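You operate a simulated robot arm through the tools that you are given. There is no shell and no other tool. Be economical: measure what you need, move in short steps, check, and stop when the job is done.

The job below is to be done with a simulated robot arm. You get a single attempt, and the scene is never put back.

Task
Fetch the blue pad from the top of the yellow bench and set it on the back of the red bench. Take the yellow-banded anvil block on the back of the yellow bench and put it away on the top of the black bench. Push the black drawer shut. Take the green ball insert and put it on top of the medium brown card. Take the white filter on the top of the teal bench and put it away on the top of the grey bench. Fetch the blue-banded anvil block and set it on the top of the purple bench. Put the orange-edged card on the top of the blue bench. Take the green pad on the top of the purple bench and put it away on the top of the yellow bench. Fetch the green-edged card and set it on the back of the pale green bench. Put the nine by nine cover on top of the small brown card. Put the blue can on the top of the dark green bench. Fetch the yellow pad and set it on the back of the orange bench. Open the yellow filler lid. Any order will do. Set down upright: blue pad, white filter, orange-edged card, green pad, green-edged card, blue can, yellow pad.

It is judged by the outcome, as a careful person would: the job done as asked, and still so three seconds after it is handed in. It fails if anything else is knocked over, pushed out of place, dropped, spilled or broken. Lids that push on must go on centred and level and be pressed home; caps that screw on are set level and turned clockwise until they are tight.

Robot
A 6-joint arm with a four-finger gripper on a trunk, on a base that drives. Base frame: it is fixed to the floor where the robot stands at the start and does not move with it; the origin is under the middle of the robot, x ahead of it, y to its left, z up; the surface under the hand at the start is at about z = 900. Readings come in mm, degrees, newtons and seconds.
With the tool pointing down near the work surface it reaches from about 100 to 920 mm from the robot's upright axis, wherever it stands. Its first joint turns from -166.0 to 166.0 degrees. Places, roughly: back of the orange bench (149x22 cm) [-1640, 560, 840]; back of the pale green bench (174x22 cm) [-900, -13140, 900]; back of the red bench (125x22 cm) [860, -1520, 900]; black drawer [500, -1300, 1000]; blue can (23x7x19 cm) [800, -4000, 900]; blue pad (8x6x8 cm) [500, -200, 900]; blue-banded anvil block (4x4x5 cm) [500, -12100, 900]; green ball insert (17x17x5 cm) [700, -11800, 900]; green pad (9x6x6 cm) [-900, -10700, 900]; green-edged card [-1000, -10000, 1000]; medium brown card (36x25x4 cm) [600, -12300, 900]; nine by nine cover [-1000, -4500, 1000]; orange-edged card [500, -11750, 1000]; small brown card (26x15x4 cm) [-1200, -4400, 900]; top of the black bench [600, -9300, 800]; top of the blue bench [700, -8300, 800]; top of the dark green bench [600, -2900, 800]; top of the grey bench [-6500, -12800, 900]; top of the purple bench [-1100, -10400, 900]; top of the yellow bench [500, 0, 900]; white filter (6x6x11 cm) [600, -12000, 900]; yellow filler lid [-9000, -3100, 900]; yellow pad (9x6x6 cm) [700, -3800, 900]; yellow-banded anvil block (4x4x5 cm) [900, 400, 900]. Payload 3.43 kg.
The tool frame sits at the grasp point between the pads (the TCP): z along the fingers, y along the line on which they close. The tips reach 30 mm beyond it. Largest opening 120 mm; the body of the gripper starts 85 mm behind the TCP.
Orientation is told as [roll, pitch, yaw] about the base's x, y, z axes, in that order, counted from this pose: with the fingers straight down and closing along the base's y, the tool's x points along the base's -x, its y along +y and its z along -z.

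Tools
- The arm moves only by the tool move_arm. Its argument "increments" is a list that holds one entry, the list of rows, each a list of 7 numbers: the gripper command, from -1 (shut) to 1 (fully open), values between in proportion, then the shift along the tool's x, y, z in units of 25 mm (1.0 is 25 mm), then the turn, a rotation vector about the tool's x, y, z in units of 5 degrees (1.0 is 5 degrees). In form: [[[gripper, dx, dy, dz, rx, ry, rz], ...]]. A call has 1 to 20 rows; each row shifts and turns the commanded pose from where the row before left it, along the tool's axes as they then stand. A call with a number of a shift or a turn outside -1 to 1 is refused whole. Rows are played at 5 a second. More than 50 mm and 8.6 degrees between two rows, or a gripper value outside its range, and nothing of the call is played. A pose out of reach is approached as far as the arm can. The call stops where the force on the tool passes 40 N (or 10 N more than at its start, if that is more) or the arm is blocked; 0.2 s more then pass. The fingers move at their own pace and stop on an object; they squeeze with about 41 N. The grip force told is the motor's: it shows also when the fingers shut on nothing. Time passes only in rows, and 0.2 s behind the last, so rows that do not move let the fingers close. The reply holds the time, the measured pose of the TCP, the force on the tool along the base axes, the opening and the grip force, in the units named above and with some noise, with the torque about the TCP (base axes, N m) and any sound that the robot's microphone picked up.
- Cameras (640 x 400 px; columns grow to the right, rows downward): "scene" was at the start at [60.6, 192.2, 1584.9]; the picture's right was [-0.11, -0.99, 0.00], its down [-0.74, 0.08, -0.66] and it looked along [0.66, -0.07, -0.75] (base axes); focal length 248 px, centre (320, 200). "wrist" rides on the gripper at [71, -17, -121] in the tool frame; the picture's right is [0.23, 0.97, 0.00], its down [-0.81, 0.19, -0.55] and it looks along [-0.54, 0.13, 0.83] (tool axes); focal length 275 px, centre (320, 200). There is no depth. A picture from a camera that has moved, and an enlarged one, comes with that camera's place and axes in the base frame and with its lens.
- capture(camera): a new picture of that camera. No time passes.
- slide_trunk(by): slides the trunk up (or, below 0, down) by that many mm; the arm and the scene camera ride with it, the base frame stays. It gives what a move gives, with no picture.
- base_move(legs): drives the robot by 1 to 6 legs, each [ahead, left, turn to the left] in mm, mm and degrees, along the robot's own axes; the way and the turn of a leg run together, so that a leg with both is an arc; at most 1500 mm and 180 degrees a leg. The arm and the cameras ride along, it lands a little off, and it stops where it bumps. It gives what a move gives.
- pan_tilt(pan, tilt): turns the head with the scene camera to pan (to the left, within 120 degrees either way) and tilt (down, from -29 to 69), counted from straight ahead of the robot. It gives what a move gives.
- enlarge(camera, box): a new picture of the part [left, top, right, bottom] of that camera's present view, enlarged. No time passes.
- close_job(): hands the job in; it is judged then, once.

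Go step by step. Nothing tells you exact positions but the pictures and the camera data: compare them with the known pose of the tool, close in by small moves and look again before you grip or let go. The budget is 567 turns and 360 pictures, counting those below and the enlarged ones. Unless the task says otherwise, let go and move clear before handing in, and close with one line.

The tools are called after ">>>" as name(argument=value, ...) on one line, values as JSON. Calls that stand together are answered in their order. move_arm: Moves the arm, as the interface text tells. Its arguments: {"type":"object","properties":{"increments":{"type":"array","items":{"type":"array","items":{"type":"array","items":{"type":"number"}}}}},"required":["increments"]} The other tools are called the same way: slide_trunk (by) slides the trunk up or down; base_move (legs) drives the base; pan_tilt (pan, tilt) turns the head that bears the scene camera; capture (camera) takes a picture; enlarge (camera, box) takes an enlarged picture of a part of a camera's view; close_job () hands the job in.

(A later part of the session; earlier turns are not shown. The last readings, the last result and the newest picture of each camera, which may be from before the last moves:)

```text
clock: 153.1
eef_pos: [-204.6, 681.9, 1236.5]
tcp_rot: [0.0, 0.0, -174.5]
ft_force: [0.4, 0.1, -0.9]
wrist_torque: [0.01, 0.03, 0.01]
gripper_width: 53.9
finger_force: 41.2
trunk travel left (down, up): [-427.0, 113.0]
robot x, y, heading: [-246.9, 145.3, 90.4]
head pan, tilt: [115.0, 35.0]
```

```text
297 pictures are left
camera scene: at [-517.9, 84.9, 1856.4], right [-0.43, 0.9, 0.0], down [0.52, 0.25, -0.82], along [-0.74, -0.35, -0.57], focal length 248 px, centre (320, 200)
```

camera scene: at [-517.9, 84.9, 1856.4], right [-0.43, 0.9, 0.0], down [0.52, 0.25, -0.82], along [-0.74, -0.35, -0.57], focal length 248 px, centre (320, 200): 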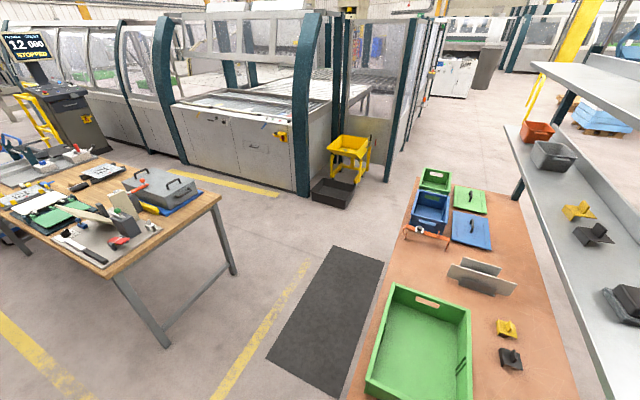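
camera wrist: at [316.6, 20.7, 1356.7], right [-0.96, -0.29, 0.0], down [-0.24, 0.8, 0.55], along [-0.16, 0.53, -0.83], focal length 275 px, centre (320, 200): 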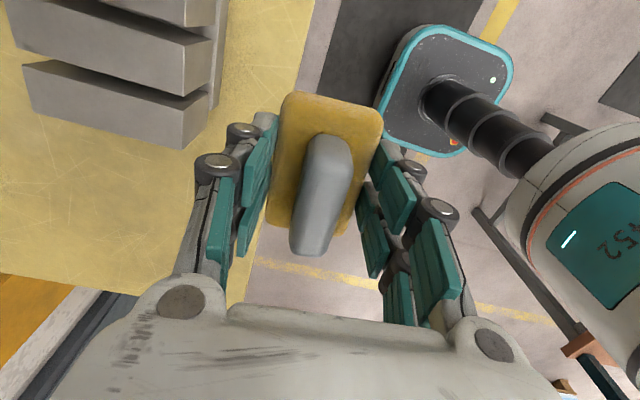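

The orange bench runs along x from -811 west, front edge at y ≈ 80 and shelf front at y ≈ 449 (z ≈ 1405). The free back spot is around (-1000, 545). I drive to stand in front of it, facing +y.

>>> base_move(legs=[[-390, 0, 0], [0, 750, 0]])

>>> pan_tilt(pan=5, tilt=40)

>>> slide_trunk(by=-140)

>>> capture(camera="scene")

>>> capture(camera="wrist")

```text
clock: 159.1
eef_pos: [-946.7, 280.9, 1236.8]
tcp_rot: [-0.1, 0.1, -173.3]
ft_force: [-0.4, -0.2, -0.8]
wrist_torque: [0.0, 0.0, -0.01]
gripper_width: 54.2
finger_force: 40.9
trunk travel left (down, up): [-427.0, 113.0]
robot x, y, heading: [-971.6, -257.3, 91.8]
head pan, tilt: [115.0, 35.0]
```

```text
clock: 161.0
eef_pos: [-947.0, 282.5, 1236.3]
tcp_rot: [0.0, 0.0, -173.3]
ft_force: [-0.3, -0.8, -0.2]
wrist_torque: [-0.01, 0.01, 0.02]
gripper_width: 54.0
finger_force: 41.2
trunk travel left (down, up): [-427.0, 113.0]
robot x, y, heading: [-973.5, -260.1, 91.4]
head pan, tilt: [5.0, 40.0]
```

```text
clock: 162.6
eef_pos: [-945.1, 281.7, 1095.6]
tcp_rot: [0.0, 0.0, -173.3]
ft_force: [0.4, 0.3, 0.5]
wrist_torque: [0.0, -0.01, -0.02]
gripper_width: 54.1
finger_force: 41.0
trunk travel left (down, up): [-287.0, 253.0]
robot x, y, heading: [-971.0, -256.1, 91.6]
head pan, tilt: [5.0, 40.0]
```

```text
296 pictures are left
camera scene: at [-1177.8, -198.1, 1708.9], right [0.99, 0.12, 0.0], down [0.08, -0.64, -0.77], along [-0.09, 0.76, -0.64], focal length 248 px, centre (320, 200)
```

scene: 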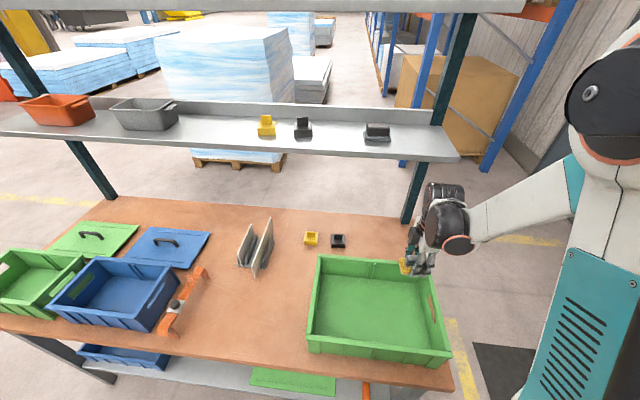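

```text
295 pictures are left
camera wrist: at [-877.6, 306.7, 1216.9], right [0.34, -0.94, 0.0], down [-0.78, -0.28, 0.55], along [-0.52, -0.19, -0.83], focal length 275 px, centre (320, 200)
```

wrist: 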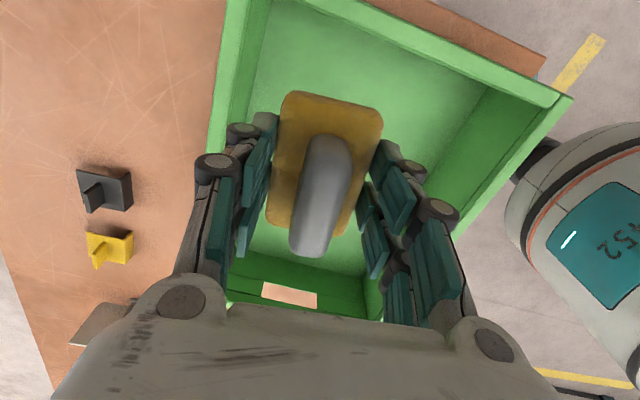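

The bin's rim is at z ≈ 960 with its back at y ≈ 374. I pass over it at 1050, extend to (-1010, 575), and look before lowering.

>>> move_arm(increments=[[[-1, 0, 0, 0.9, 0, 0, 0], [-1, 0, 0, 0.9, 0, 0, 0], [-1, -0.1, -0.995, 0, 0, 0, 0], [-1, -0.1, -0.995, 0, 0, 0, 0], [-1, -0.1, -0.995, 0, 0, 0, 0], [-1, -0.1, -0.995, 0, 0, 0, 0], [-1, -0.1, -0.995, 0, 0, 0, 0], [-1, -0.1, -0.995, 0, 0, 0, 0], [-1, -0.1, -0.995, 0, 0, 0, 0], [-1, -0.1, -0.995, 0, 0, 0, 0], [-1, -0.1, -0.995, 0, 0, 0, 0], [-1, -0.1, -0.995, 0, 0, 0, 0], [-1, -0.1, -0.995, 0, 0, 0, 0], [-1, -0.1, -0.995, 0, 0, 0, 0], [-1, 0, 0, 1, 0, 0, 0], [-1, 0, 0, 1, 0, 0, 0], [-1, 0, 0, 1, 0, 0, 0]]])

>>> capture(camera="wrist")

>>> capture(camera="scene")

```text
clock: 166.2
eef_pos: [-1020.7, 593.4, 964.5]
tcp_rot: [0.7, -0.1, -173.2]
ft_force: [-1.4, 3.8, -2.2]
wrist_torque: [-0.34, -0.1, 0.04]
gripper_width: 54.1
finger_force: 41.3
trunk travel left (down, up): [-287.0, 253.0]
robot x, y, heading: [-973.7, -249.3, 91.8]
head pan, tilt: [5.0, 40.0]
```

```text
294 pictures are left
camera wrist: at [-952.4, 621.0, 1084.6], right [0.34, -0.94, 0.01], down [-0.78, -0.28, 0.55], along [-0.52, -0.2, -0.83], focal length 275 px, centre (320, 200)
```

wrist: 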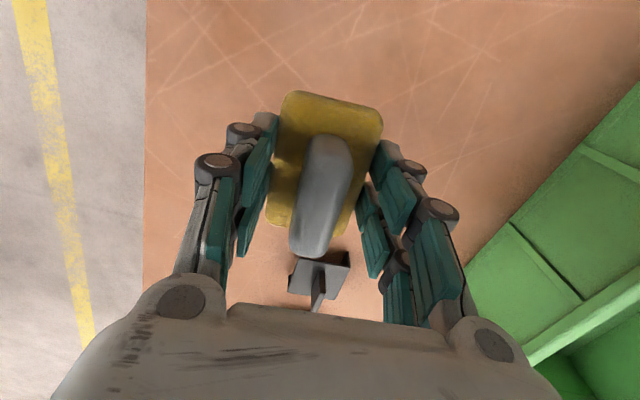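

```text
293 pictures are left
camera scene: at [-1185.4, -168.0, 1707.7], right [0.99, 0.12, 0.0], down [0.08, -0.65, -0.75], along [-0.09, 0.75, -0.66], focal length 248 px, centre (320, 200)
```

scene: 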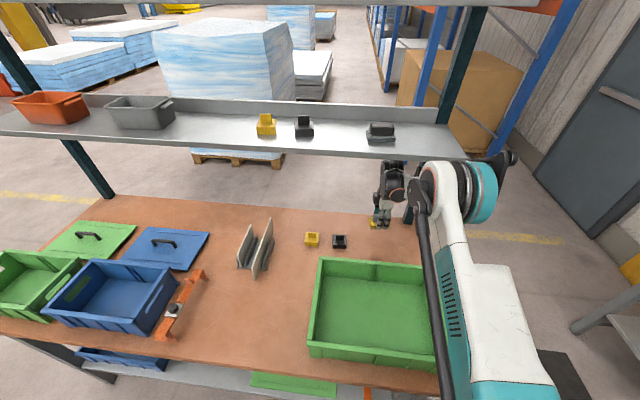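

The robot seems to lean about 1° forward after the extension – something may be touching. I look closely before continuing.

>>> enlarge(camera="scene", box=[320, 120, 520, 270])

>>> move_arm(increments=[[[-1, 0, 0, 0, 0, 0, 0], [-1, 0, 0, 0, 0, 0, 0]]])

```text
2.67 times, centred on (420, 195) of scene
camera zoom: at [-1185.4, -168.0, 1707.7], right [0.99, 0.12, 0.0], down [0.08, -0.65, -0.75], along [-0.09, 0.75, -0.66], focal length 662 px, centre (53, 213)
```

zoom: 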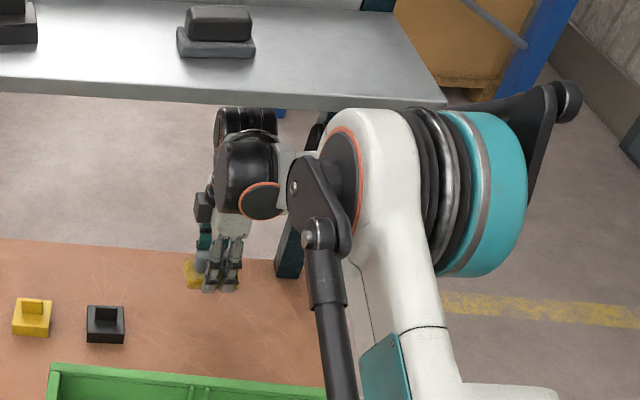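

```text
clock: 166.8
eef_pos: [-1013.3, 571.8, 976.6]
tcp_rot: [0.1, -0.1, -173.3]
ft_force: [-0.7, -0.4, -0.6]
wrist_torque: [-0.01, 0.01, 0.01]
gripper_width: 54.1
finger_force: 41.4
trunk travel left (down, up): [-287.0, 253.0]
robot x, y, heading: [-973.0, -261.9, 91.6]
head pan, tilt: [5.0, 40.0]
```

It was a passing wobble; it's steady now. I lower gently.

>>> move_arm(increments=[[[-1, 0, 0, 0.5, 0, 0, 0], [-1, 0, 0, 0.5, 0, 0, 0], [-1, 0, 0, 0.5, 0, 0, 0], [-1, 0, 0, 0.5, 0, 0, 0], [-1, 0, 0, 0.5, 0, 0, 0], [-1, 0, 0, 0.5, 0, 0, 0], [-1, 0, 0, 0.3, 0, 0, 0], [-1, 0, 0, 0, 0, 0, 0]]])

>>> capture(camera="wrist")

```text
clock: 168.6
eef_pos: [-1009.2, 575.3, 892.6]
tcp_rot: [0.1, 0.0, -173.3]
ft_force: [-0.1, 0.1, -0.9]
wrist_torque: [-0.02, -0.02, 0.02]
gripper_width: 54.4
finger_force: 40.7
trunk travel left (down, up): [-287.0, 253.0]
robot x, y, heading: [-969.6, -258.2, 91.6]
head pan, tilt: [5.0, 40.0]
```

```text
291 pictures are left
camera wrist: at [-941.5, 600.3, 1013.5], right [0.34, -0.94, 0.0], down [-0.78, -0.28, 0.55], along [-0.52, -0.19, -0.83], focal length 275 px, centre (320, 200)
```

wrist: 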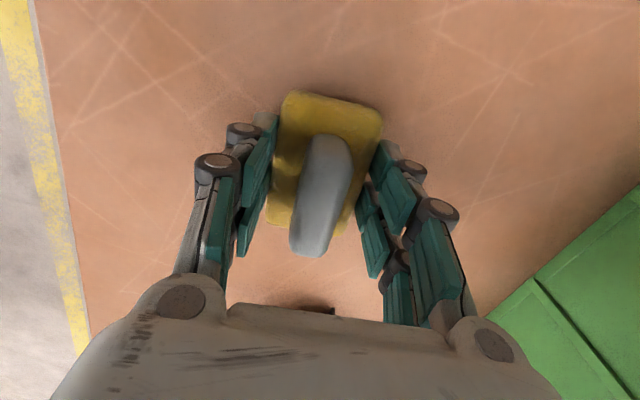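

>>> move_arm(increments=[[[-1, 0, 0, 0.1, 0, 0, 0], [-1, 0, 0, 0.1, 0, 0, 0], [-1, 0, 0, 0.1, 0, 0, 0], [-1, 0, 0, 0.1, 0, 0, 0], [-1, 0, 0, 0, 0, 0, 0]]])

```text
clock: 169.8
eef_pos: [-1009.3, 575.0, 887.3]
tcp_rot: [0.0, 0.0, -173.3]
ft_force: [0.6, 10.5, 30.8]
wrist_torque: [0.36, 0.06, -0.01]
gripper_width: 54.0
finger_force: 41.8
trunk travel left (down, up): [-287.0, 253.0]
robot x, y, heading: [-971.6, -256.1, 91.7]
head pan, tilt: [5.0, 40.0]
```

Contact. I ease off, release and rise, then pull back slowly.

>>> move_arm(increments=[[[-1, 0, 0, -0.05, 0, 0, 0], [0.6, 0, 0, 0, 0, 0, 0], [0.6, 0, 0, 0, 0, 0, 0], [0.6, 0, 0, -0.5, 0, 0, 0], [0.6, 0, 0, -0.7, 0, 0, 0], [0.6, 0, 0, -0.7, 0, 0, 0], [0.6, 0, 0, -0.7, 0, 0, 0], [0.6, 0, 0, -0.7, 0, 0, 0], [0.6, 0, 0, -0.7, 0, 0, 0], [0.6, 0, 0, -0.7, 0, 0, 0], [0.6, 0, 0, -0.7, 0, 0, 0], [0.6, 0, 0, -0.7, 0, 0, 0], [0.6, 0, 0, 0, 0, 0, 0]]])

>>> move_arm(increments=[[[0.6, 0, 0.7, 0, 0, 0, 0], [0.6, 0, 0.7, 0, 0, 0, 0], [0.6, 0, 0.7, 0, 0, 0, 0], [0.6, 0, 0.7, 0, 0, 0, 0], [0.6, 0, 0.7, 0, 0, 0, 0], [0.6, 0, 0.7, 0, 0, 0, 0], [0.6, 0, 0.7, 0, 0, 0, 0], [0.6, 0, 0.7, 0, 0, 0, 0], [0.6, 0, 0.7, 0, 0, 0, 0], [0.6, 0, 0.7, 0, 0, 0, 0], [0.6, 0, 0.7, 0, 0, 0, 0], [0.6, 0, 0.7, 0, 0, 0, 0], [0.6, 0, 0.7, 0, 0, 0, 0], [0.6, 0, 0.7, 0, 0, 0, 0], [0.6, 0, 0.7, 0, 0, 0, 0], [0.6, 0, 0.7, 0, 0, 0, 0]]])

>>> capture(camera="scene")

```text
clock: 172.8
eef_pos: [-1009.1, 552.0, 1001.4]
tcp_rot: [0.0, 0.1, -173.3]
ft_force: [-0.4, 0.0, -0.5]
wrist_torque: [-0.02, 0.02, 0.03]
gripper_width: 96.1
finger_force: 0.3
trunk travel left (down, up): [-287.0, 253.0]
robot x, y, heading: [-969.0, -257.7, 91.6]
head pan, tilt: [5.0, 40.0]
stopped in row 13: the arm was blocked; the commanded pose is now the measured one
```

```text
clock: 176.2
eef_pos: [-976.5, 275.9, 999.4]
tcp_rot: [0.0, 0.0, -173.2]
ft_force: [0.2, -0.1, 0.2]
wrist_torque: [0.01, -0.01, 0.0]
gripper_width: 95.9
finger_force: 0.1
trunk travel left (down, up): [-287.0, 253.0]
robot x, y, heading: [-970.8, -255.2, 91.9]
head pan, tilt: [5.0, 40.0]
```

```text
290 pictures are left
camera scene: at [-1177.8, -198.4, 1708.9], right [0.99, 0.12, 0.0], down [0.08, -0.64, -0.77], along [-0.09, 0.76, -0.64], focal length 248 px, centre (320, 200)
```

scene: 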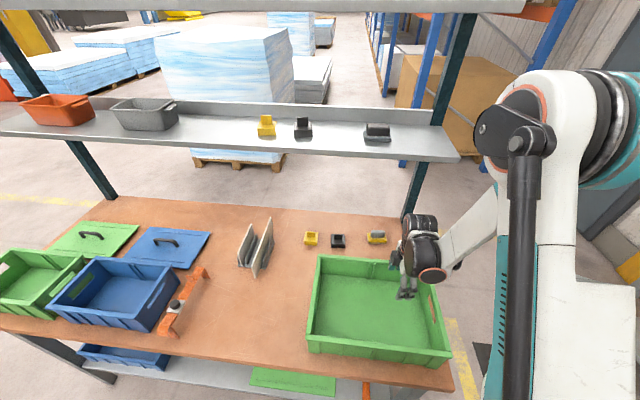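

The yellow pad stands on the back of the orange bench; the elbow had brushed the shelf, nothing moved. Now I raise the trunk and drive back to the yellow bench for the anvil block.

>>> slide_trunk(by=240)

>>> base_move(legs=[[0, -740, 0], [0, 0, -91.6], [0, 600, 0]])

>>> capture(camera="scene")

```text
clock: 178.7
eef_pos: [-977.5, 277.5, 1238.7]
tcp_rot: [0.0, 0.0, -173.2]
ft_force: [0.1, -0.4, -0.2]
wrist_torque: [0.0, 0.03, 0.04]
gripper_width: 95.8
finger_force: 0.1
trunk travel left (down, up): [-527.0, 13.0]
robot x, y, heading: [-972.7, -256.4, 91.8]
head pan, tilt: [5.0, 40.0]
```

```text
clock: 189.7
eef_pos: [322.3, 328.6, 1238.1]
tcp_rot: [0.0, 0.1, 93.1]
ft_force: [-0.6, -0.3, 0.3]
wrist_torque: [-0.03, 0.02, 0.01]
gripper_width: 96.2
finger_force: 0.0
trunk travel left (down, up): [-527.0, 13.0]
robot x, y, heading: [-211.1, 356.7, -1.7]
head pan, tilt: [5.0, 40.0]
```

```text
289 pictures are left
camera scene: at [-136.8, 564.9, 1948.7], right [0.05, -1.0, 0.0], down [-0.64, -0.03, -0.77], along [0.76, 0.04, -0.64], focal length 248 px, centre (320, 200)
```

scene: 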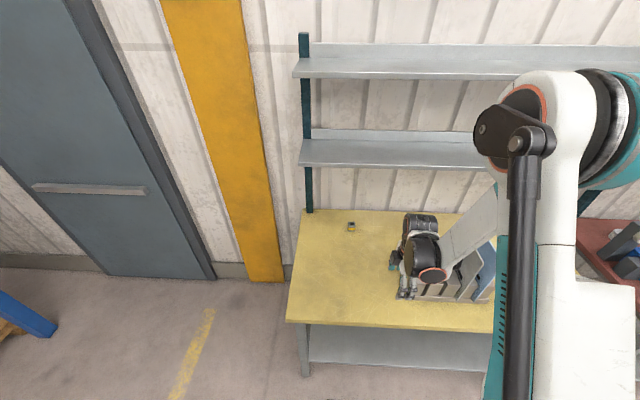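

The block is near (850, 440). I drive to the bench, then raise the arm and drop the trunk so the elbow stays below the shelf.

>>> base_move(legs=[[0, 90, 1.7], [205, 0, 0]])

>>> slide_trunk(by=-130)

>>> move_arm(increments=[[[1, 0, 0, -1, 0, 0, 0], [1, 0, 0, -1, 0, 0, 0], [1, 0, 0, -1, 0, 0, 0], [1, 0, 0, -1, 0, 0, 0], [1, 0, 0, -1, 0, 0, 0], [1, 0, 0, -1, 0, 0, 0], [1, 0, 0, -1, 0, 0, 0], [1, 0, 0, -1, 0, 0, 0]]])

>>> slide_trunk(by=-210)

>>> capture(camera="wrist")

```text
clock: 192.0
eef_pos: [527.3, 439.3, 1239.2]
tcp_rot: [0.1, 0.0, 95.0]
ft_force: [0.9, 0.4, 0.0]
wrist_torque: [0.02, 0.08, 0.0]
gripper_width: 95.9
finger_force: 0.0
trunk travel left (down, up): [-527.0, 13.0]
robot x, y, heading: [-8.7, 446.7, 0.2]
head pan, tilt: [5.0, 40.0]
```

```text
clock: 193.6
eef_pos: [525.5, 439.3, 1108.8]
tcp_rot: [0.0, 0.0, 95.0]
ft_force: [0.3, 0.1, -0.3]
wrist_torque: [0.02, -0.08, -0.03]
gripper_width: 95.9
finger_force: 0.0
trunk travel left (down, up): [-397.0, 143.0]
robot x, y, heading: [-7.7, 447.4, -0.0]
head pan, tilt: [5.0, 40.0]
```

```text
clock: 195.4
eef_pos: [526.5, 440.0, 1309.4]
tcp_rot: [0.0, 0.0, 95.1]
ft_force: [-0.3, 0.0, 0.0]
wrist_torque: [0.01, -0.03, 0.02]
gripper_width: 120.0
finger_force: 0.1
trunk travel left (down, up): [-397.0, 143.0]
robot x, y, heading: [-11.1, 451.3, -0.0]
head pan, tilt: [5.0, 40.0]
```

```text
clock: 197.6
eef_pos: [526.6, 439.2, 1099.1]
tcp_rot: [0.0, -0.1, 95.1]
ft_force: [0.4, 0.9, 0.1]
wrist_torque: [-0.04, -0.02, 0.01]
gripper_width: 119.8
finger_force: 0.0
trunk travel left (down, up): [-187.0, 353.0]
robot x, y, heading: [-8.9, 449.4, 0.1]
head pan, tilt: [5.0, 40.0]
```

```text
288 pictures are left
camera wrist: at [548.0, 369.8, 1220.1], right [-0.95, -0.32, 0.0], down [-0.26, 0.79, 0.55], along [-0.17, 0.52, -0.83], focal length 275 px, centre (320, 200)
```

wrist: 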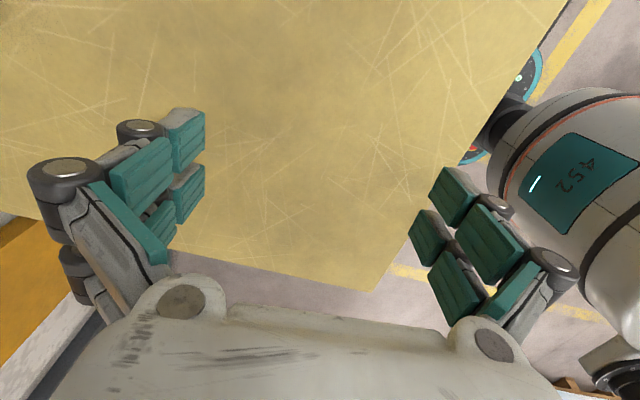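

>>> move_arm(increments=[[[1, 0, 0, 0, 0, 0, 1], [1, 0, -0.9, 0.2, 0, 0, 0], [1, 0, -0.9, 0.2, 0, 0, 0], [1, 0, -0.9, 0.2, 0, 0, 0], [1, 0, -0.9, 0.2, 0, 0, 0], [1, 0, -0.9, 0.2, 0, 0, 0], [1, 0, -0.9, 0.2, 0, 0, 0], [1, 0, -0.9, 0.2, 0, 0, 0], [1, 0, -0.9, 0.2, 0, 0, 0], [1, 0, -0.9, 0.2, 0, 0, 0], [1, 0, -0.9, 0.2, 0, 0, 0], [1, 0, -0.9, 0.2, 0, 0, 0], [1, 0, -0.9, 0.2, 0, 0, 0], [1, 0, -0.9, 0.2, 0, 0, 0]]])

>>> capture(camera="wrist")

>>> capture(camera="scene")

```text
clock: 200.6
eef_pos: [818.1, 439.8, 1033.8]
tcp_rot: [0.0, 0.1, 90.1]
ft_force: [-0.3, 0.2, -0.3]
wrist_torque: [0.0, 0.02, -0.04]
gripper_width: 120.1
finger_force: 0.0
trunk travel left (down, up): [-187.0, 353.0]
robot x, y, heading: [-6.3, 451.8, -0.0]
head pan, tilt: [5.0, 40.0]
```

```text
287 pictures are left
camera wrist: at [835.2, 367.4, 1154.1], right [-0.97, -0.23, 0.0], down [-0.19, 0.81, 0.55], along [-0.13, 0.54, -0.83], focal length 275 px, centre (320, 200)
```

wrist: 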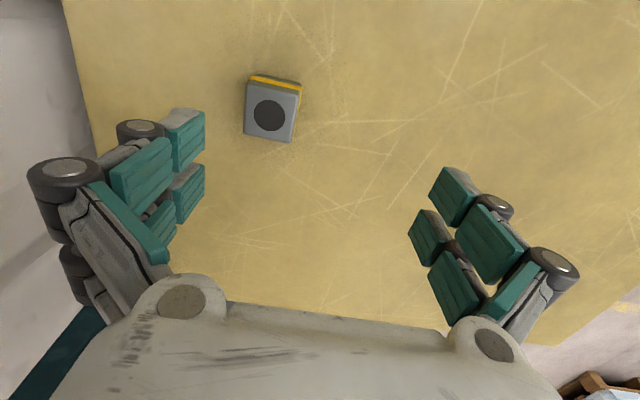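

```text
286 pictures are left
camera scene: at [59.4, 657.0, 1608.7], right [0.09, -1.0, 0.0], down [-0.64, -0.06, -0.77], along [0.76, 0.07, -0.64], focal length 248 px, centre (320, 200)
```

scene: 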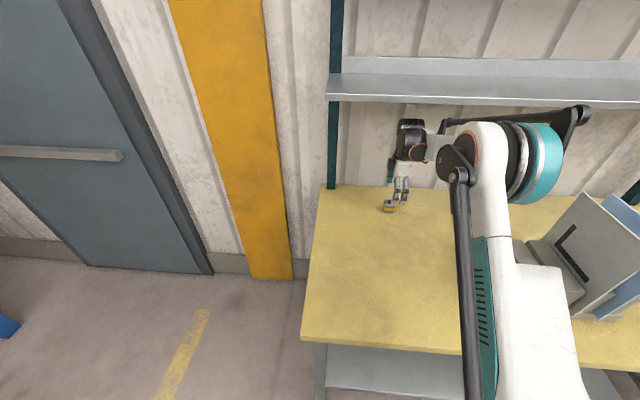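

The block's top centre is at (857, 436), rotated about +4.6°. I align, descend and grip.

>>> move_arm(increments=[[[0.6, 0.15, -0.8, 0, 0, 0, -0.9], [0.6, 0.05, -0.76, 0, 0, 0, 0], [0.6, 0, 0, 0.9, 0, 0, 0], [0.6, 0, 0, 0.9, 0, 0, 0], [0.6, 0, 0, 0.7, 0, 0, 0]]])

>>> capture(camera="wrist")

```text
clock: 201.8
eef_pos: [858.8, 434.8, 971.2]
tcp_rot: [0.1, 0.1, 94.5]
ft_force: [0.3, -0.1, -0.7]
wrist_torque: [0.02, 0.04, 0.03]
gripper_width: 96.0
finger_force: 0.0
trunk travel left (down, up): [-187.0, 353.0]
robot x, y, heading: [-4.4, 449.9, -0.1]
head pan, tilt: [5.0, 40.0]
```

```text
285 pictures are left
camera wrist: at [880.7, 365.7, 1091.6], right [-0.95, -0.31, 0.0], down [-0.26, 0.79, 0.55], along [-0.17, 0.53, -0.83], focal length 275 px, centre (320, 200)
```

wrist: 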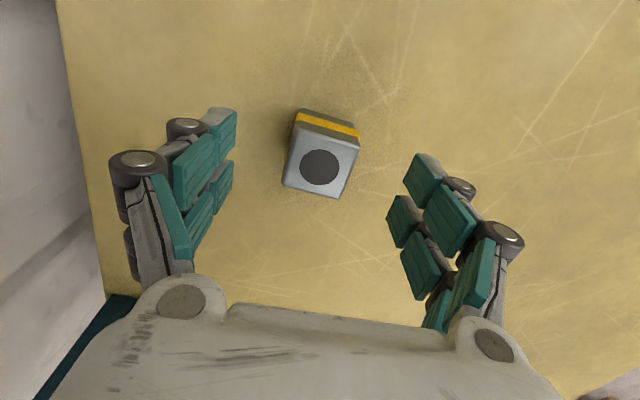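

>>> move_arm(increments=[[[0.6, 0, 0, 0.8, 0, 0, 0.2], [0.6, 0, 0, 0.68, 0, 0, 0], [-1, 0, 0, 0, 0, 0, 0], [-1, 0, 0, 0, 0, 0, 0], [-1, 0, 0, 0, 0, 0, 0], [-1, 0, 0, -0.5, 0, 0, 0], [-1, 0, 0, -0.9, 0, 0, 0], [-1, 0, 0, -0.9, 0, 0, 0]]])

>>> capture(camera="wrist")

```text
clock: 203.6
eef_pos: [858.8, 435.7, 993.5]
tcp_rot: [0.0, 0.0, 93.5]
ft_force: [0.2, -0.1, -3.0]
wrist_torque: [-0.03, 0.04, -0.01]
gripper_width: 39.7
finger_force: 40.5
trunk travel left (down, up): [-187.0, 353.0]
robot x, y, heading: [-4.1, 449.3, -0.1]
head pan, tilt: [5.0, 40.0]
```

```text
284 pictures are left
camera wrist: at [878.2, 366.3, 1113.4], right [-0.96, -0.29, 0.0], down [-0.24, 0.8, 0.55], along [-0.16, 0.53, -0.83], focal length 275 px, centre (320, 200)
```

wrist: 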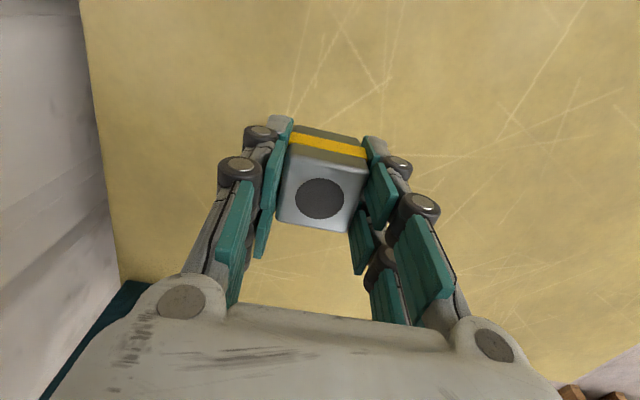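

The anvil block is held (39.7 mm). I retract, raise the trunk, back off and travel down the aisle towards the black bench.

>>> move_arm(increments=[[[-1, 0, 1, -0.3, 0, 0, 0], [-1, 0, 1, -0.3, 0, 0, 0], [-1, 0, 1, -0.3, 0, 0, 0], [-1, 0, 1, -0.3, 0, 0, 0], [-1, 0, 1, 0, 0, 0, 0], [-1, 0, 1, 0, 0, 0, 0], [-1, 0, 1, 0, 0, 0, 0], [-1, 0, 1, 0, 0, 0, 0], [-1, 0, 1, 0, 0, 0, 0], [-1, 0, 1, 0, 0, 0, 0], [-1, 0, 1, 0, 0, 0, 0], [-1, 0, 1, 0, 0, 0, 0], [-1, 0, 1, 0, 0, 0, 0], [-1, 0, 1, 0, 0, 0, 0], [-1, 0, 1, 0, 0, 0, 0], [-1, 0, 1, 0, 0, 0, 0], [-1, 0, 1, 0, 0, 0, 0]]])

>>> slide_trunk(by=200)

>>> base_move(legs=[[-290, 0, 0], [0, -1400, 0], [0, -1400, 0], [0, -1400, 0]])

>>> pan_tilt(pan=-60, tilt=25)

>>> capture(camera="scene")

```text
clock: 207.2
eef_pos: [430.9, 408.6, 1022.6]
tcp_rot: [-0.1, 0.0, 93.5]
ft_force: [0.2, 0.2, -2.6]
wrist_torque: [-0.02, 0.0, 0.01]
gripper_width: 39.5
finger_force: 41.5
trunk travel left (down, up): [-187.0, 353.0]
robot x, y, heading: [-9.6, 448.5, 0.1]
head pan, tilt: [5.0, 40.0]
```

```text
clock: 209.4
eef_pos: [431.9, 408.6, 1222.1]
tcp_rot: [0.1, -0.1, 93.5]
ft_force: [-0.5, 0.3, -2.9]
wrist_torque: [-0.01, -0.01, -0.02]
gripper_width: 39.7
finger_force: 40.7
trunk travel left (down, up): [-387.0, 153.0]
robot x, y, heading: [-9.6, 448.5, 0.0]
head pan, tilt: [5.0, 40.0]
```

```text
clock: 231.1
eef_pos: [84.8, -3780.7, 1221.7]
tcp_rot: [0.0, -0.1, 92.3]
ft_force: [-0.1, 0.3, -1.8]
wrist_torque: [0.03, 0.0, -0.03]
gripper_width: 39.5
finger_force: 41.1
trunk travel left (down, up): [-387.0, 153.0]
robot x, y, heading: [-355.1, -3730.6, -1.2]
head pan, tilt: [5.0, 40.0]
```

```text
clock: 232.4
eef_pos: [84.0, -3781.4, 1221.4]
tcp_rot: [0.0, 0.0, 92.2]
ft_force: [0.7, -0.2, -3.3]
wrist_torque: [0.01, 0.0, -0.04]
gripper_width: 39.8
finger_force: 40.4
trunk travel left (down, up): [-387.0, 153.0]
robot x, y, heading: [-354.9, -3732.7, -1.1]
head pan, tilt: [-60.0, 25.0]
```

```text
283 pictures are left
camera scene: at [-322.5, -3611.3, 1832.1], right [-0.88, -0.48, 0.0], down [-0.2, 0.37, -0.91], along [0.44, -0.79, -0.42], focal length 248 px, centre (320, 200)
```

scene: 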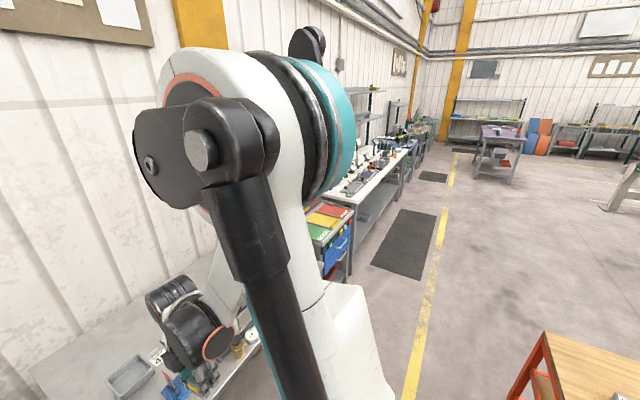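

The aisle ahead is clear. I continue to y ≈ -9300.

>>> base_move(legs=[[0, -1400, 1.2], [0, -1400, 0], [0, -1400, 0], [0, -1300, 0]])

>>> pan_tilt(pan=10, tilt=35)

>>> capture(camera="scene")

```text
clock: 258.6
eef_pos: [179.5, -9246.8, 1221.9]
tcp_rot: [-0.1, 0.0, 94.7]
ft_force: [-0.6, 0.0, -3.1]
wrist_torque: [0.01, 0.0, -0.02]
gripper_width: 39.3
finger_force: 40.5
trunk travel left (down, up): [-387.0, 153.0]
robot x, y, heading: [-261.9, -9217.8, 1.2]
head pan, tilt: [-60.0, 25.0]
```

```text
clock: 260.0
eef_pos: [179.8, -9245.4, 1222.3]
tcp_rot: [0.0, 0.0, 94.7]
ft_force: [-0.1, 0.2, -3.1]
wrist_torque: [0.0, -0.05, 0.02]
gripper_width: 39.4
finger_force: 41.0
trunk travel left (down, up): [-387.0, 153.0]
robot x, y, heading: [-256.4, -9213.3, 1.0]
head pan, tilt: [10.0, 35.0]
```

```text
282 pictures are left
camera scene: at [-195.3, -8998.7, 1816.4], right [0.19, -0.98, 0.0], down [-0.56, -0.11, -0.82], along [0.8, 0.16, -0.57], focal length 248 px, centre (320, 200)
```

scene: 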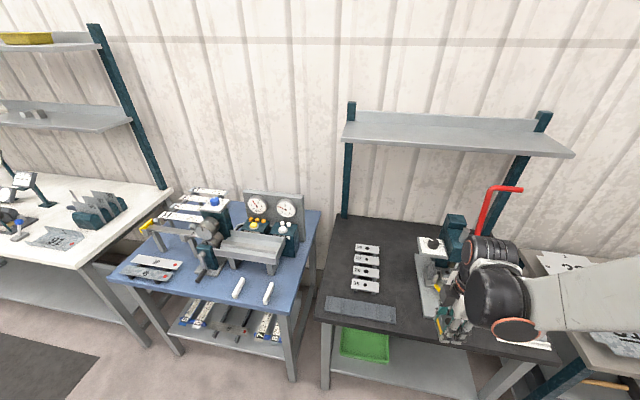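

The black bench is ahead. I enlarge it to pick the free spot between the four cards and the machine.

>>> enlarge(camera="scene", box=[310, 200, 550, 350])

>>> capture(camera="wrist")

```text
2.67 times, centred on (430, 275) of scene
camera zoom: at [-195.3, -8998.7, 1816.4], right [0.19, -0.98, 0.0], down [-0.56, -0.11, -0.82], along [0.8, 0.16, -0.57], focal length 662 px, centre (27, 0)
```

zoom: 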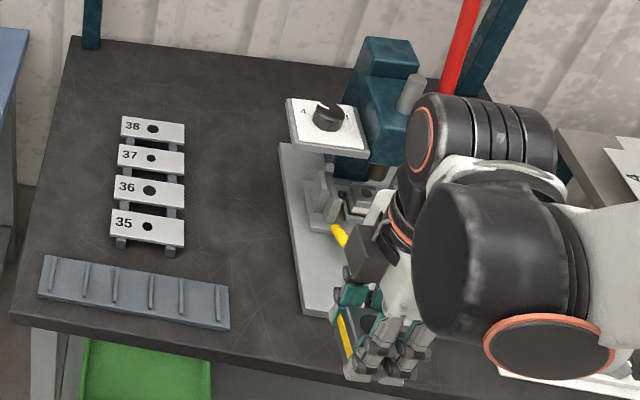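

```text
280 pictures are left
camera wrist: at [201.6, -9317.1, 1341.7], right [-0.95, -0.31, 0.0], down [-0.26, 0.79, 0.55], along [-0.17, 0.53, -0.83], focal length 275 px, centre (320, 200)
```

wrist: 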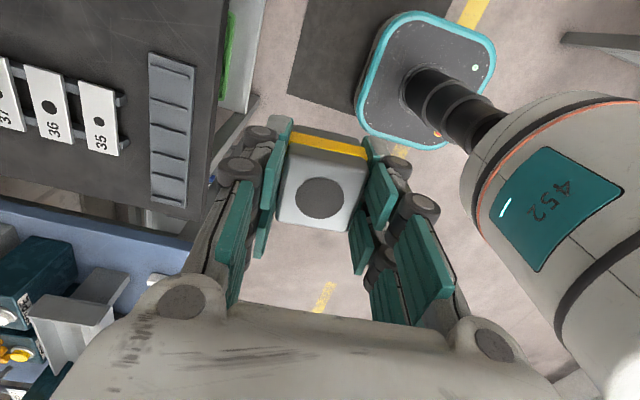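

The gap between cards (right end y ≈ -9123) and machine (from -9290) is free; I'll place at (650, -9190) with the hand at yaw 0. I drive up and turn the hand.

>>> base_move(legs=[[200, 30, -1]])

>>> move_arm(increments=[[[-1, 0, 0, 0, 0, 0, 1], [-1, 0, 0, 0, 0, 0, 1], [-1, 0, 0, 0, 0, 0, 1], [-1, 0, 0, 0, 0, 0, 1], [-1, 0, 0, 0, 0, 0, 1], [-1, 0, 0, 0, 0, 0, 1], [-1, 0, 0, 0, 0, 0, 1], [-1, 0, 0, 0, 0, 0, 1], [-1, 0, 0, 0, 0, 0, 1], [-1, 0, 0, 0, 0, 0, 1], [-1, 0, 0, 0, 0, 0, 1], [-1, 0, 0, 0, 0, 0, 1], [-1, 0, 0, 0, 0, 0, 1], [-1, 0, 0, 0, 0, 0, 1], [-1, 0, 0, 0, 0, 0, 1], [-1, 0, 0, 0, 0, 0, 1], [-1, 0, 0, 0, 0, 0, 1], [-1, 0, 0, 0, 0, 0, 1], [-1, 0, 0, 0, 0, 0, 0.7]]])

>>> capture(camera="wrist")

```text
clock: 261.6
eef_pos: [376.1, -9221.1, 1221.0]
tcp_rot: [0.2, 0.1, 93.8]
ft_force: [0.6, 0.5, -3.2]
wrist_torque: [0.02, 0.06, 0.04]
gripper_width: 39.5
finger_force: 40.8
trunk travel left (down, up): [-387.0, 153.0]
robot x, y, heading: [-60.2, -9181.1, 0.2]
head pan, tilt: [10.0, 35.0]
```

```text
clock: 265.6
eef_pos: [376.1, -9221.6, 1222.4]
tcp_rot: [-0.1, 0.0, 0.1]
ft_force: [-0.2, 0.1, -3.0]
wrist_torque: [0.01, -0.03, -0.03]
gripper_width: 39.5
finger_force: 41.1
trunk travel left (down, up): [-387.0, 153.0]
robot x, y, heading: [-61.7, -9179.7, 0.5]
head pan, tilt: [10.0, 35.0]
```

```text
279 pictures are left
camera wrist: at [303.5, -9238.0, 1341.7], right [-0.23, 0.97, 0.0], down [0.81, 0.19, 0.55], along [0.54, 0.13, -0.83], focal length 275 px, centre (320, 200)
```

wrist: 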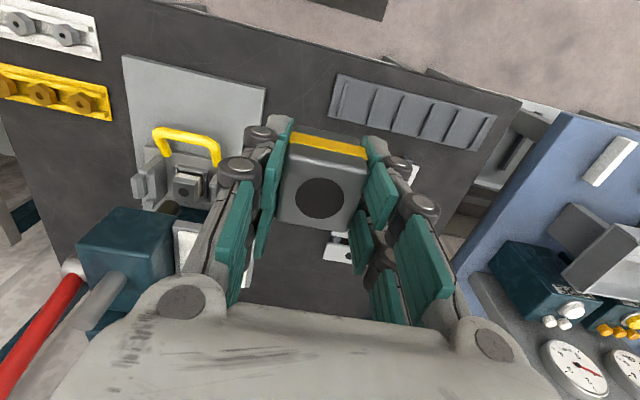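

>>> slide_trunk(by=-180)

>>> move_arm(increments=[[[-1, -0.6, 0.65, 0, 0, 0, 0], [-1, -0.6, 0.65, 0, 0, 0, 0], [-1, -1, 0, 0, 0, 0, 0], [-1, -1, 0, 0, 0, 0, 0], [-1, -1, 0, 0, 0, 0, 0], [-1, -1, 0, 0, 0, 0, 0], [-1, -1, 0, 0, 0, 0, 0], [-1, -1, 0, 0, 0, 0, 0], [-1, -1, 0, 0, 0, 0, 0], [-1, -1, 0, 0, 0, 0, 0], [-1, -1, 0, 0, 0, 0, 0], [-1, -0.8, 0, 0, 0, 0, 0], [-1, 0, 0, 0.8, 0, 0, 0], [-1, 0, 0, 0.8, 0, 0, 0], [-1, 0, 0, 0.8, 0, 0, 0]]])

>>> capture(camera="scene")

>>> capture(camera="wrist")

```text
clock: 267.6
eef_pos: [374.5, -9221.4, 1042.1]
tcp_rot: [0.0, 0.0, 0.2]
ft_force: [0.4, -0.5, -3.6]
wrist_torque: [0.01, 0.01, -0.01]
gripper_width: 39.7
finger_force: 40.8
trunk travel left (down, up): [-207.0, 333.0]
robot x, y, heading: [-65.8, -9182.0, 0.4]
head pan, tilt: [10.0, 35.0]
```

```text
clock: 270.8
eef_pos: [652.0, -9186.5, 979.4]
tcp_rot: [0.0, -0.1, 0.2]
ft_force: [0.4, 0.5, -3.1]
wrist_torque: [-0.01, -0.01, 0.01]
gripper_width: 39.5
finger_force: 41.8
trunk travel left (down, up): [-207.0, 333.0]
robot x, y, heading: [-66.0, -9180.0, 0.3]
head pan, tilt: [10.0, 35.0]
```

```text
278 pictures are left
camera scene: at [4.8, -8966.3, 1636.3], right [0.18, -0.98, 0.0], down [-0.56, -0.1, -0.82], along [0.81, 0.15, -0.57], focal length 248 px, centre (320, 200)
```

scene: 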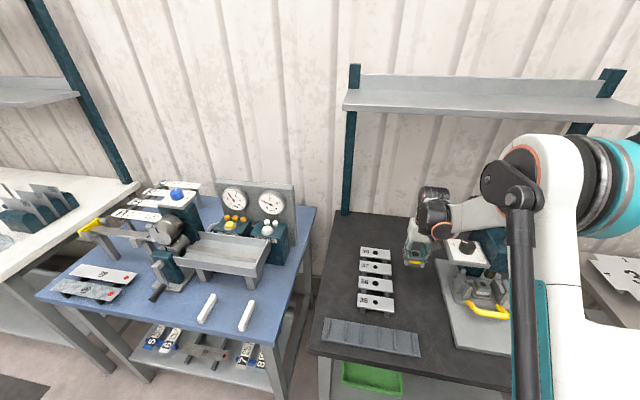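

```text
277 pictures are left
camera wrist: at [579.6, -9203.8, 1100.4], right [-0.23, 0.97, 0.0], down [0.81, 0.2, 0.55], along [0.54, 0.13, -0.83], focal length 275 px, centre (320, 200)
```

wrist: 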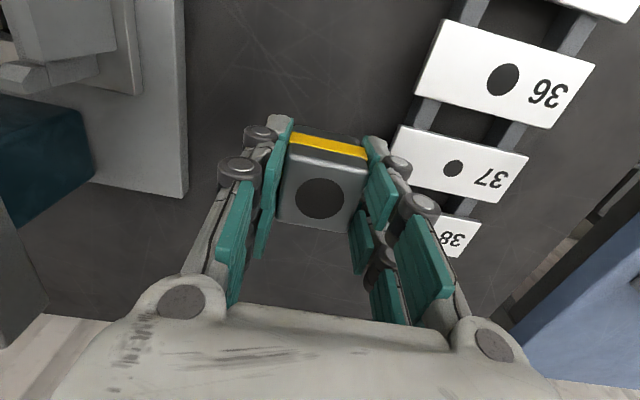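

Clear spot. I lower gently to the surface.

>>> move_arm(increments=[[[-1, 0, -0.4, 0.8, 0, 0, 0], [-1, 0, 0, 0.8, 0, 0, 0], [-1, 0, 0, 0.8, 0, 0, 0], [-1, 0, 0, 0.8, 0, 0, 0], [-1, 0, 0, 0.2, 0, 0, 0], [-1, 0, 0, 0.1, 0, 0, 0], [-1, 0, 0, 0.1, 0, 0, 0], [-1, 0, 0, 0, 0, 0, 0]]])

```text
clock: 272.6
eef_pos: [651.2, -9197.2, 892.2]
tcp_rot: [0.0, 0.0, 0.3]
ft_force: [-0.6, 0.4, -3.4]
wrist_torque: [-0.03, -0.01, -0.02]
gripper_width: 39.7
finger_force: 40.6
trunk travel left (down, up): [-207.0, 333.0]
robot x, y, heading: [-68.1, -9178.9, 0.1]
head pan, tilt: [10.0, 35.0]
```

>>> move_arm(increments=[[[-1, 0, 0, 0.1, 0, 0, 0], [-1, 0, 0, 0.1, 0, 0, 0], [-1, 0, 0, 0.1, 0, 0, 0], [-1, 0, 0, 0.1, 0, 0, 0], [-1, 0, 0, 0, 0, 0, 0]]])

```text
clock: 273.8
eef_pos: [648.4, -9198.2, 882.7]
tcp_rot: [-0.1, -0.1, 0.2]
ft_force: [6.5, -2.7, 28.0]
wrist_torque: [-0.07, -0.18, -0.01]
gripper_width: 40.2
finger_force: 40.6
trunk travel left (down, up): [-207.0, 333.0]
robot x, y, heading: [-61.8, -9181.8, 0.1]
head pan, tilt: [10.0, 35.0]
```

Contact; I release and rise.

>>> move_arm(increments=[[[-1, 0, 0, -0.04, 0, 0, 0], [0.1, 0, 0, 0, 0, 0, 0], [0.1, 0, 0, 0, 0, 0, 0], [0.1, 0, 0, -0.6, 0, 0, 0], [0.1, 0, 0, -1, 0, 0, 0], [0.1, 0, 0, -1, 0, 0, 0], [0.1, 0, 0, -1, 0, 0, 0], [0.1, 0, 0, -1, 0, 0, 0], [0.1, 0, 0, -1, 0, 0, 0], [0.1, 0, 0, -1, 0, 0, 0], [0.1, 1, 0, 0, 0, 0, 0], [0.1, 1, 0, 0, 0, 0, 0], [0.1, 1, 0, 0, 0, 0, 0], [0.1, 1, 0, 0, 0, 0, 0], [0.1, 1, 0, 0, 0, 0, 0], [0.1, 1, 0, 0, 0, 0, 0]]])

>>> capture(camera="scene")

```text
clock: 277.2
eef_pos: [500.1, -9198.0, 1048.0]
tcp_rot: [-0.1, 0.0, 0.2]
ft_force: [-0.5, -0.1, 0.5]
wrist_torque: [-0.04, -0.02, 0.0]
gripper_width: 66.1
finger_force: 0.0
trunk travel left (down, up): [-207.0, 333.0]
robot x, y, heading: [-66.4, -9182.9, 0.2]
head pan, tilt: [10.0, 35.0]
```

```text
276 pictures are left
camera scene: at [3.6, -8966.3, 1636.4], right [0.18, -0.98, 0.0], down [-0.56, -0.1, -0.82], along [0.81, 0.15, -0.57], focal length 248 px, centre (320, 200)
```

scene: 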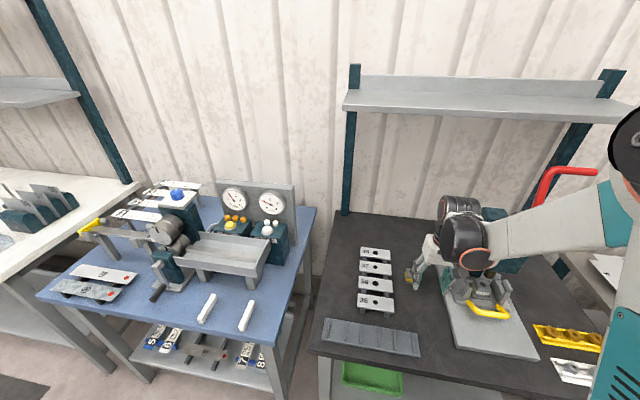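

The anvil block is on the black bench. Next I go to the teal bench.

>>> move_arm(increments=[[[0.1, 1, 0, 0, 0, 0, 0], [0.1, 1, 0, 0, 0, 0, 0], [0.1, 1, 0, 0, 0, 0, 0], [0.1, 1, 0, 0, 0, 0, 0]]])

>>> slide_trunk(by=200)

>>> base_move(legs=[[-230, 0, 0], [0, -1400, 0], [0, -1200, 0]])

>>> pan_tilt(pan=5, tilt=35)

>>> capture(camera="scene")

>>> pan_tilt(pan=110, tilt=25)

>>> capture(camera="scene")

```text
clock: 278.2
eef_pos: [401.0, -9198.2, 1046.9]
tcp_rot: [0.1, -0.1, 0.3]
ft_force: [-0.1, 0.6, -1.2]
wrist_torque: [0.01, -0.02, 0.01]
gripper_width: 65.8
finger_force: 0.0
trunk travel left (down, up): [-207.0, 333.0]
robot x, y, heading: [-65.2, -9182.0, -0.0]
head pan, tilt: [10.0, 35.0]
```

```text
clock: 280.4
eef_pos: [401.7, -9198.6, 1247.2]
tcp_rot: [0.0, 0.0, 0.2]
ft_force: [-0.5, -0.1, -0.1]
wrist_torque: [-0.01, -0.02, 0.0]
gripper_width: 65.9
finger_force: 0.2
trunk travel left (down, up): [-407.0, 133.0]
robot x, y, heading: [-65.1, -9184.0, 0.0]
head pan, tilt: [10.0, 35.0]
```

```text
clock: 294.5
eef_pos: [167.6, -11837.4, 1246.5]
tcp_rot: [0.0, 0.0, -1.0]
ft_force: [-0.3, -0.1, -0.1]
wrist_torque: [0.03, 0.0, -0.02]
gripper_width: 66.2
finger_force: 0.0
trunk travel left (down, up): [-407.0, 133.0]
robot x, y, heading: [-298.0, -11808.7, -0.6]
head pan, tilt: [10.0, 35.0]
```

```text
clock: 295.2
eef_pos: [168.4, -11835.2, 1247.6]
tcp_rot: [-0.1, 0.0, -0.8]
ft_force: [0.0, 0.1, 0.2]
wrist_torque: [0.0, 0.0, 0.01]
gripper_width: 66.1
finger_force: 0.0
trunk travel left (down, up): [-407.0, 133.0]
robot x, y, heading: [-297.0, -11811.6, -0.9]
head pan, tilt: [5.0, 35.0]
```

```text
275 pictures are left
camera scene: at [-223.7, -11602.4, 1836.4], right [0.07, -1.0, 0.0], down [-0.57, -0.04, -0.82], along [0.82, 0.06, -0.57], focal length 248 px, centre (320, 200)
```

scene: 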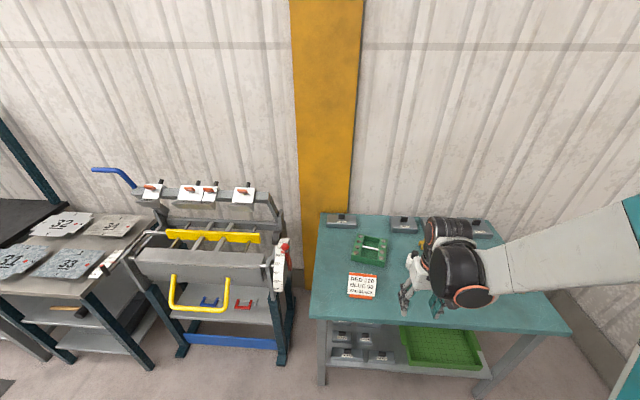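

```text
clock: 297.0
eef_pos: [166.7, -11834.9, 1245.8]
tcp_rot: [-0.2, 0.0, -0.9]
ft_force: [0.3, -0.1, 0.7]
wrist_torque: [-0.04, 0.05, 0.0]
gripper_width: 66.1
finger_force: 0.0
trunk travel left (down, up): [-407.0, 133.0]
robot x, y, heading: [-299.5, -11809.4, -0.8]
head pan, tilt: [110.0, 25.0]
```

```text
274 pictures are left
camera scene: at [-341.8, -11521.9, 1852.1], right [0.94, 0.33, 0.0], down [0.14, -0.4, -0.91], along [-0.3, 0.86, -0.42], focal length 248 px, centre (320, 200)
```

scene: 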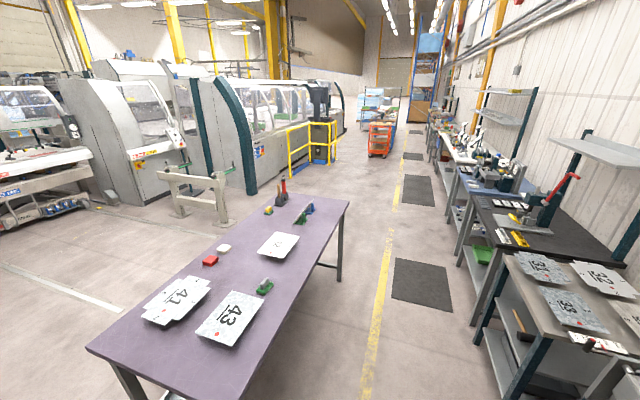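

The purple bench is across the aisle with the green pad on it. I move further right to see the whole teal bench.

>>> base_move(legs=[[0, -560, 0.8]])

>>> pan_tilt(pan=8, tilt=42)

>>> capture(camera="scene")

>>> capture(camera="wrist")

```text
clock: 300.2
eef_pos: [166.9, -12384.5, 1245.6]
tcp_rot: [0.0, 0.0, 0.5]
ft_force: [0.6, 0.2, 0.2]
wrist_torque: [0.05, 0.03, 0.04]
gripper_width: 66.0
finger_force: 0.1
trunk travel left (down, up): [-407.0, 133.0]
robot x, y, heading: [-303.7, -12368.7, 0.7]
head pan, tilt: [110.0, 25.0]
```

```text
clock: 302.0
eef_pos: [167.2, -12383.6, 1246.5]
tcp_rot: [-0.1, 0.0, 0.4]
ft_force: [-0.2, -0.8, 0.8]
wrist_torque: [0.01, 0.02, -0.01]
gripper_width: 65.8
finger_force: 0.0
trunk travel left (down, up): [-407.0, 133.0]
robot x, y, heading: [-301.9, -12369.7, 0.5]
head pan, tilt: [8.0, 42.0]
```

```text
273 pictures are left
camera scene: at [-234.9, -12155.7, 1825.9], right [0.15, -0.99, 0.0], down [-0.66, -0.1, -0.74], along [0.73, 0.11, -0.67], focal length 248 px, centre (320, 200)
```

scene: 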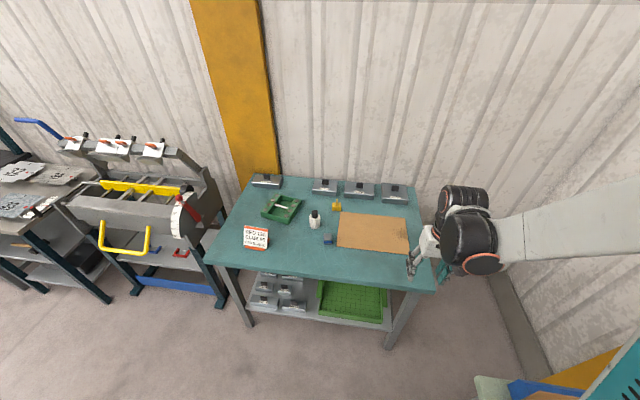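

```text
272 pictures are left
camera wrist: at [94.6, -12400.7, 1366.8], right [-0.24, 0.97, 0.0], down [0.81, 0.2, 0.55], along [0.54, 0.13, -0.83], focal length 275 px, centre (320, 200)
```

wrist: 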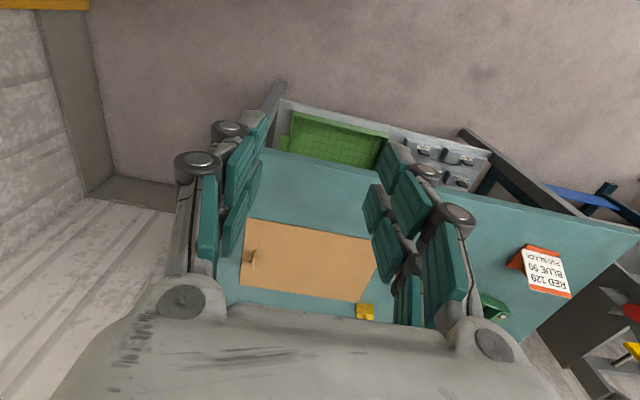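

>>> enlarge(camera="scene", box=[200, 160, 440, 310])

```text
2.67 times, centred on (320, 235) of scene
camera zoom: at [-234.9, -12155.7, 1825.9], right [0.15, -0.99, 0.0], down [-0.66, -0.1, -0.74], along [0.73, 0.11, -0.67], focal length 662 px, centre (320, 107)
```

zoom: 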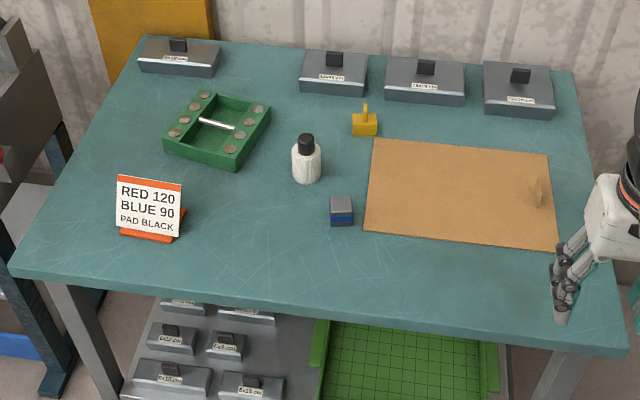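

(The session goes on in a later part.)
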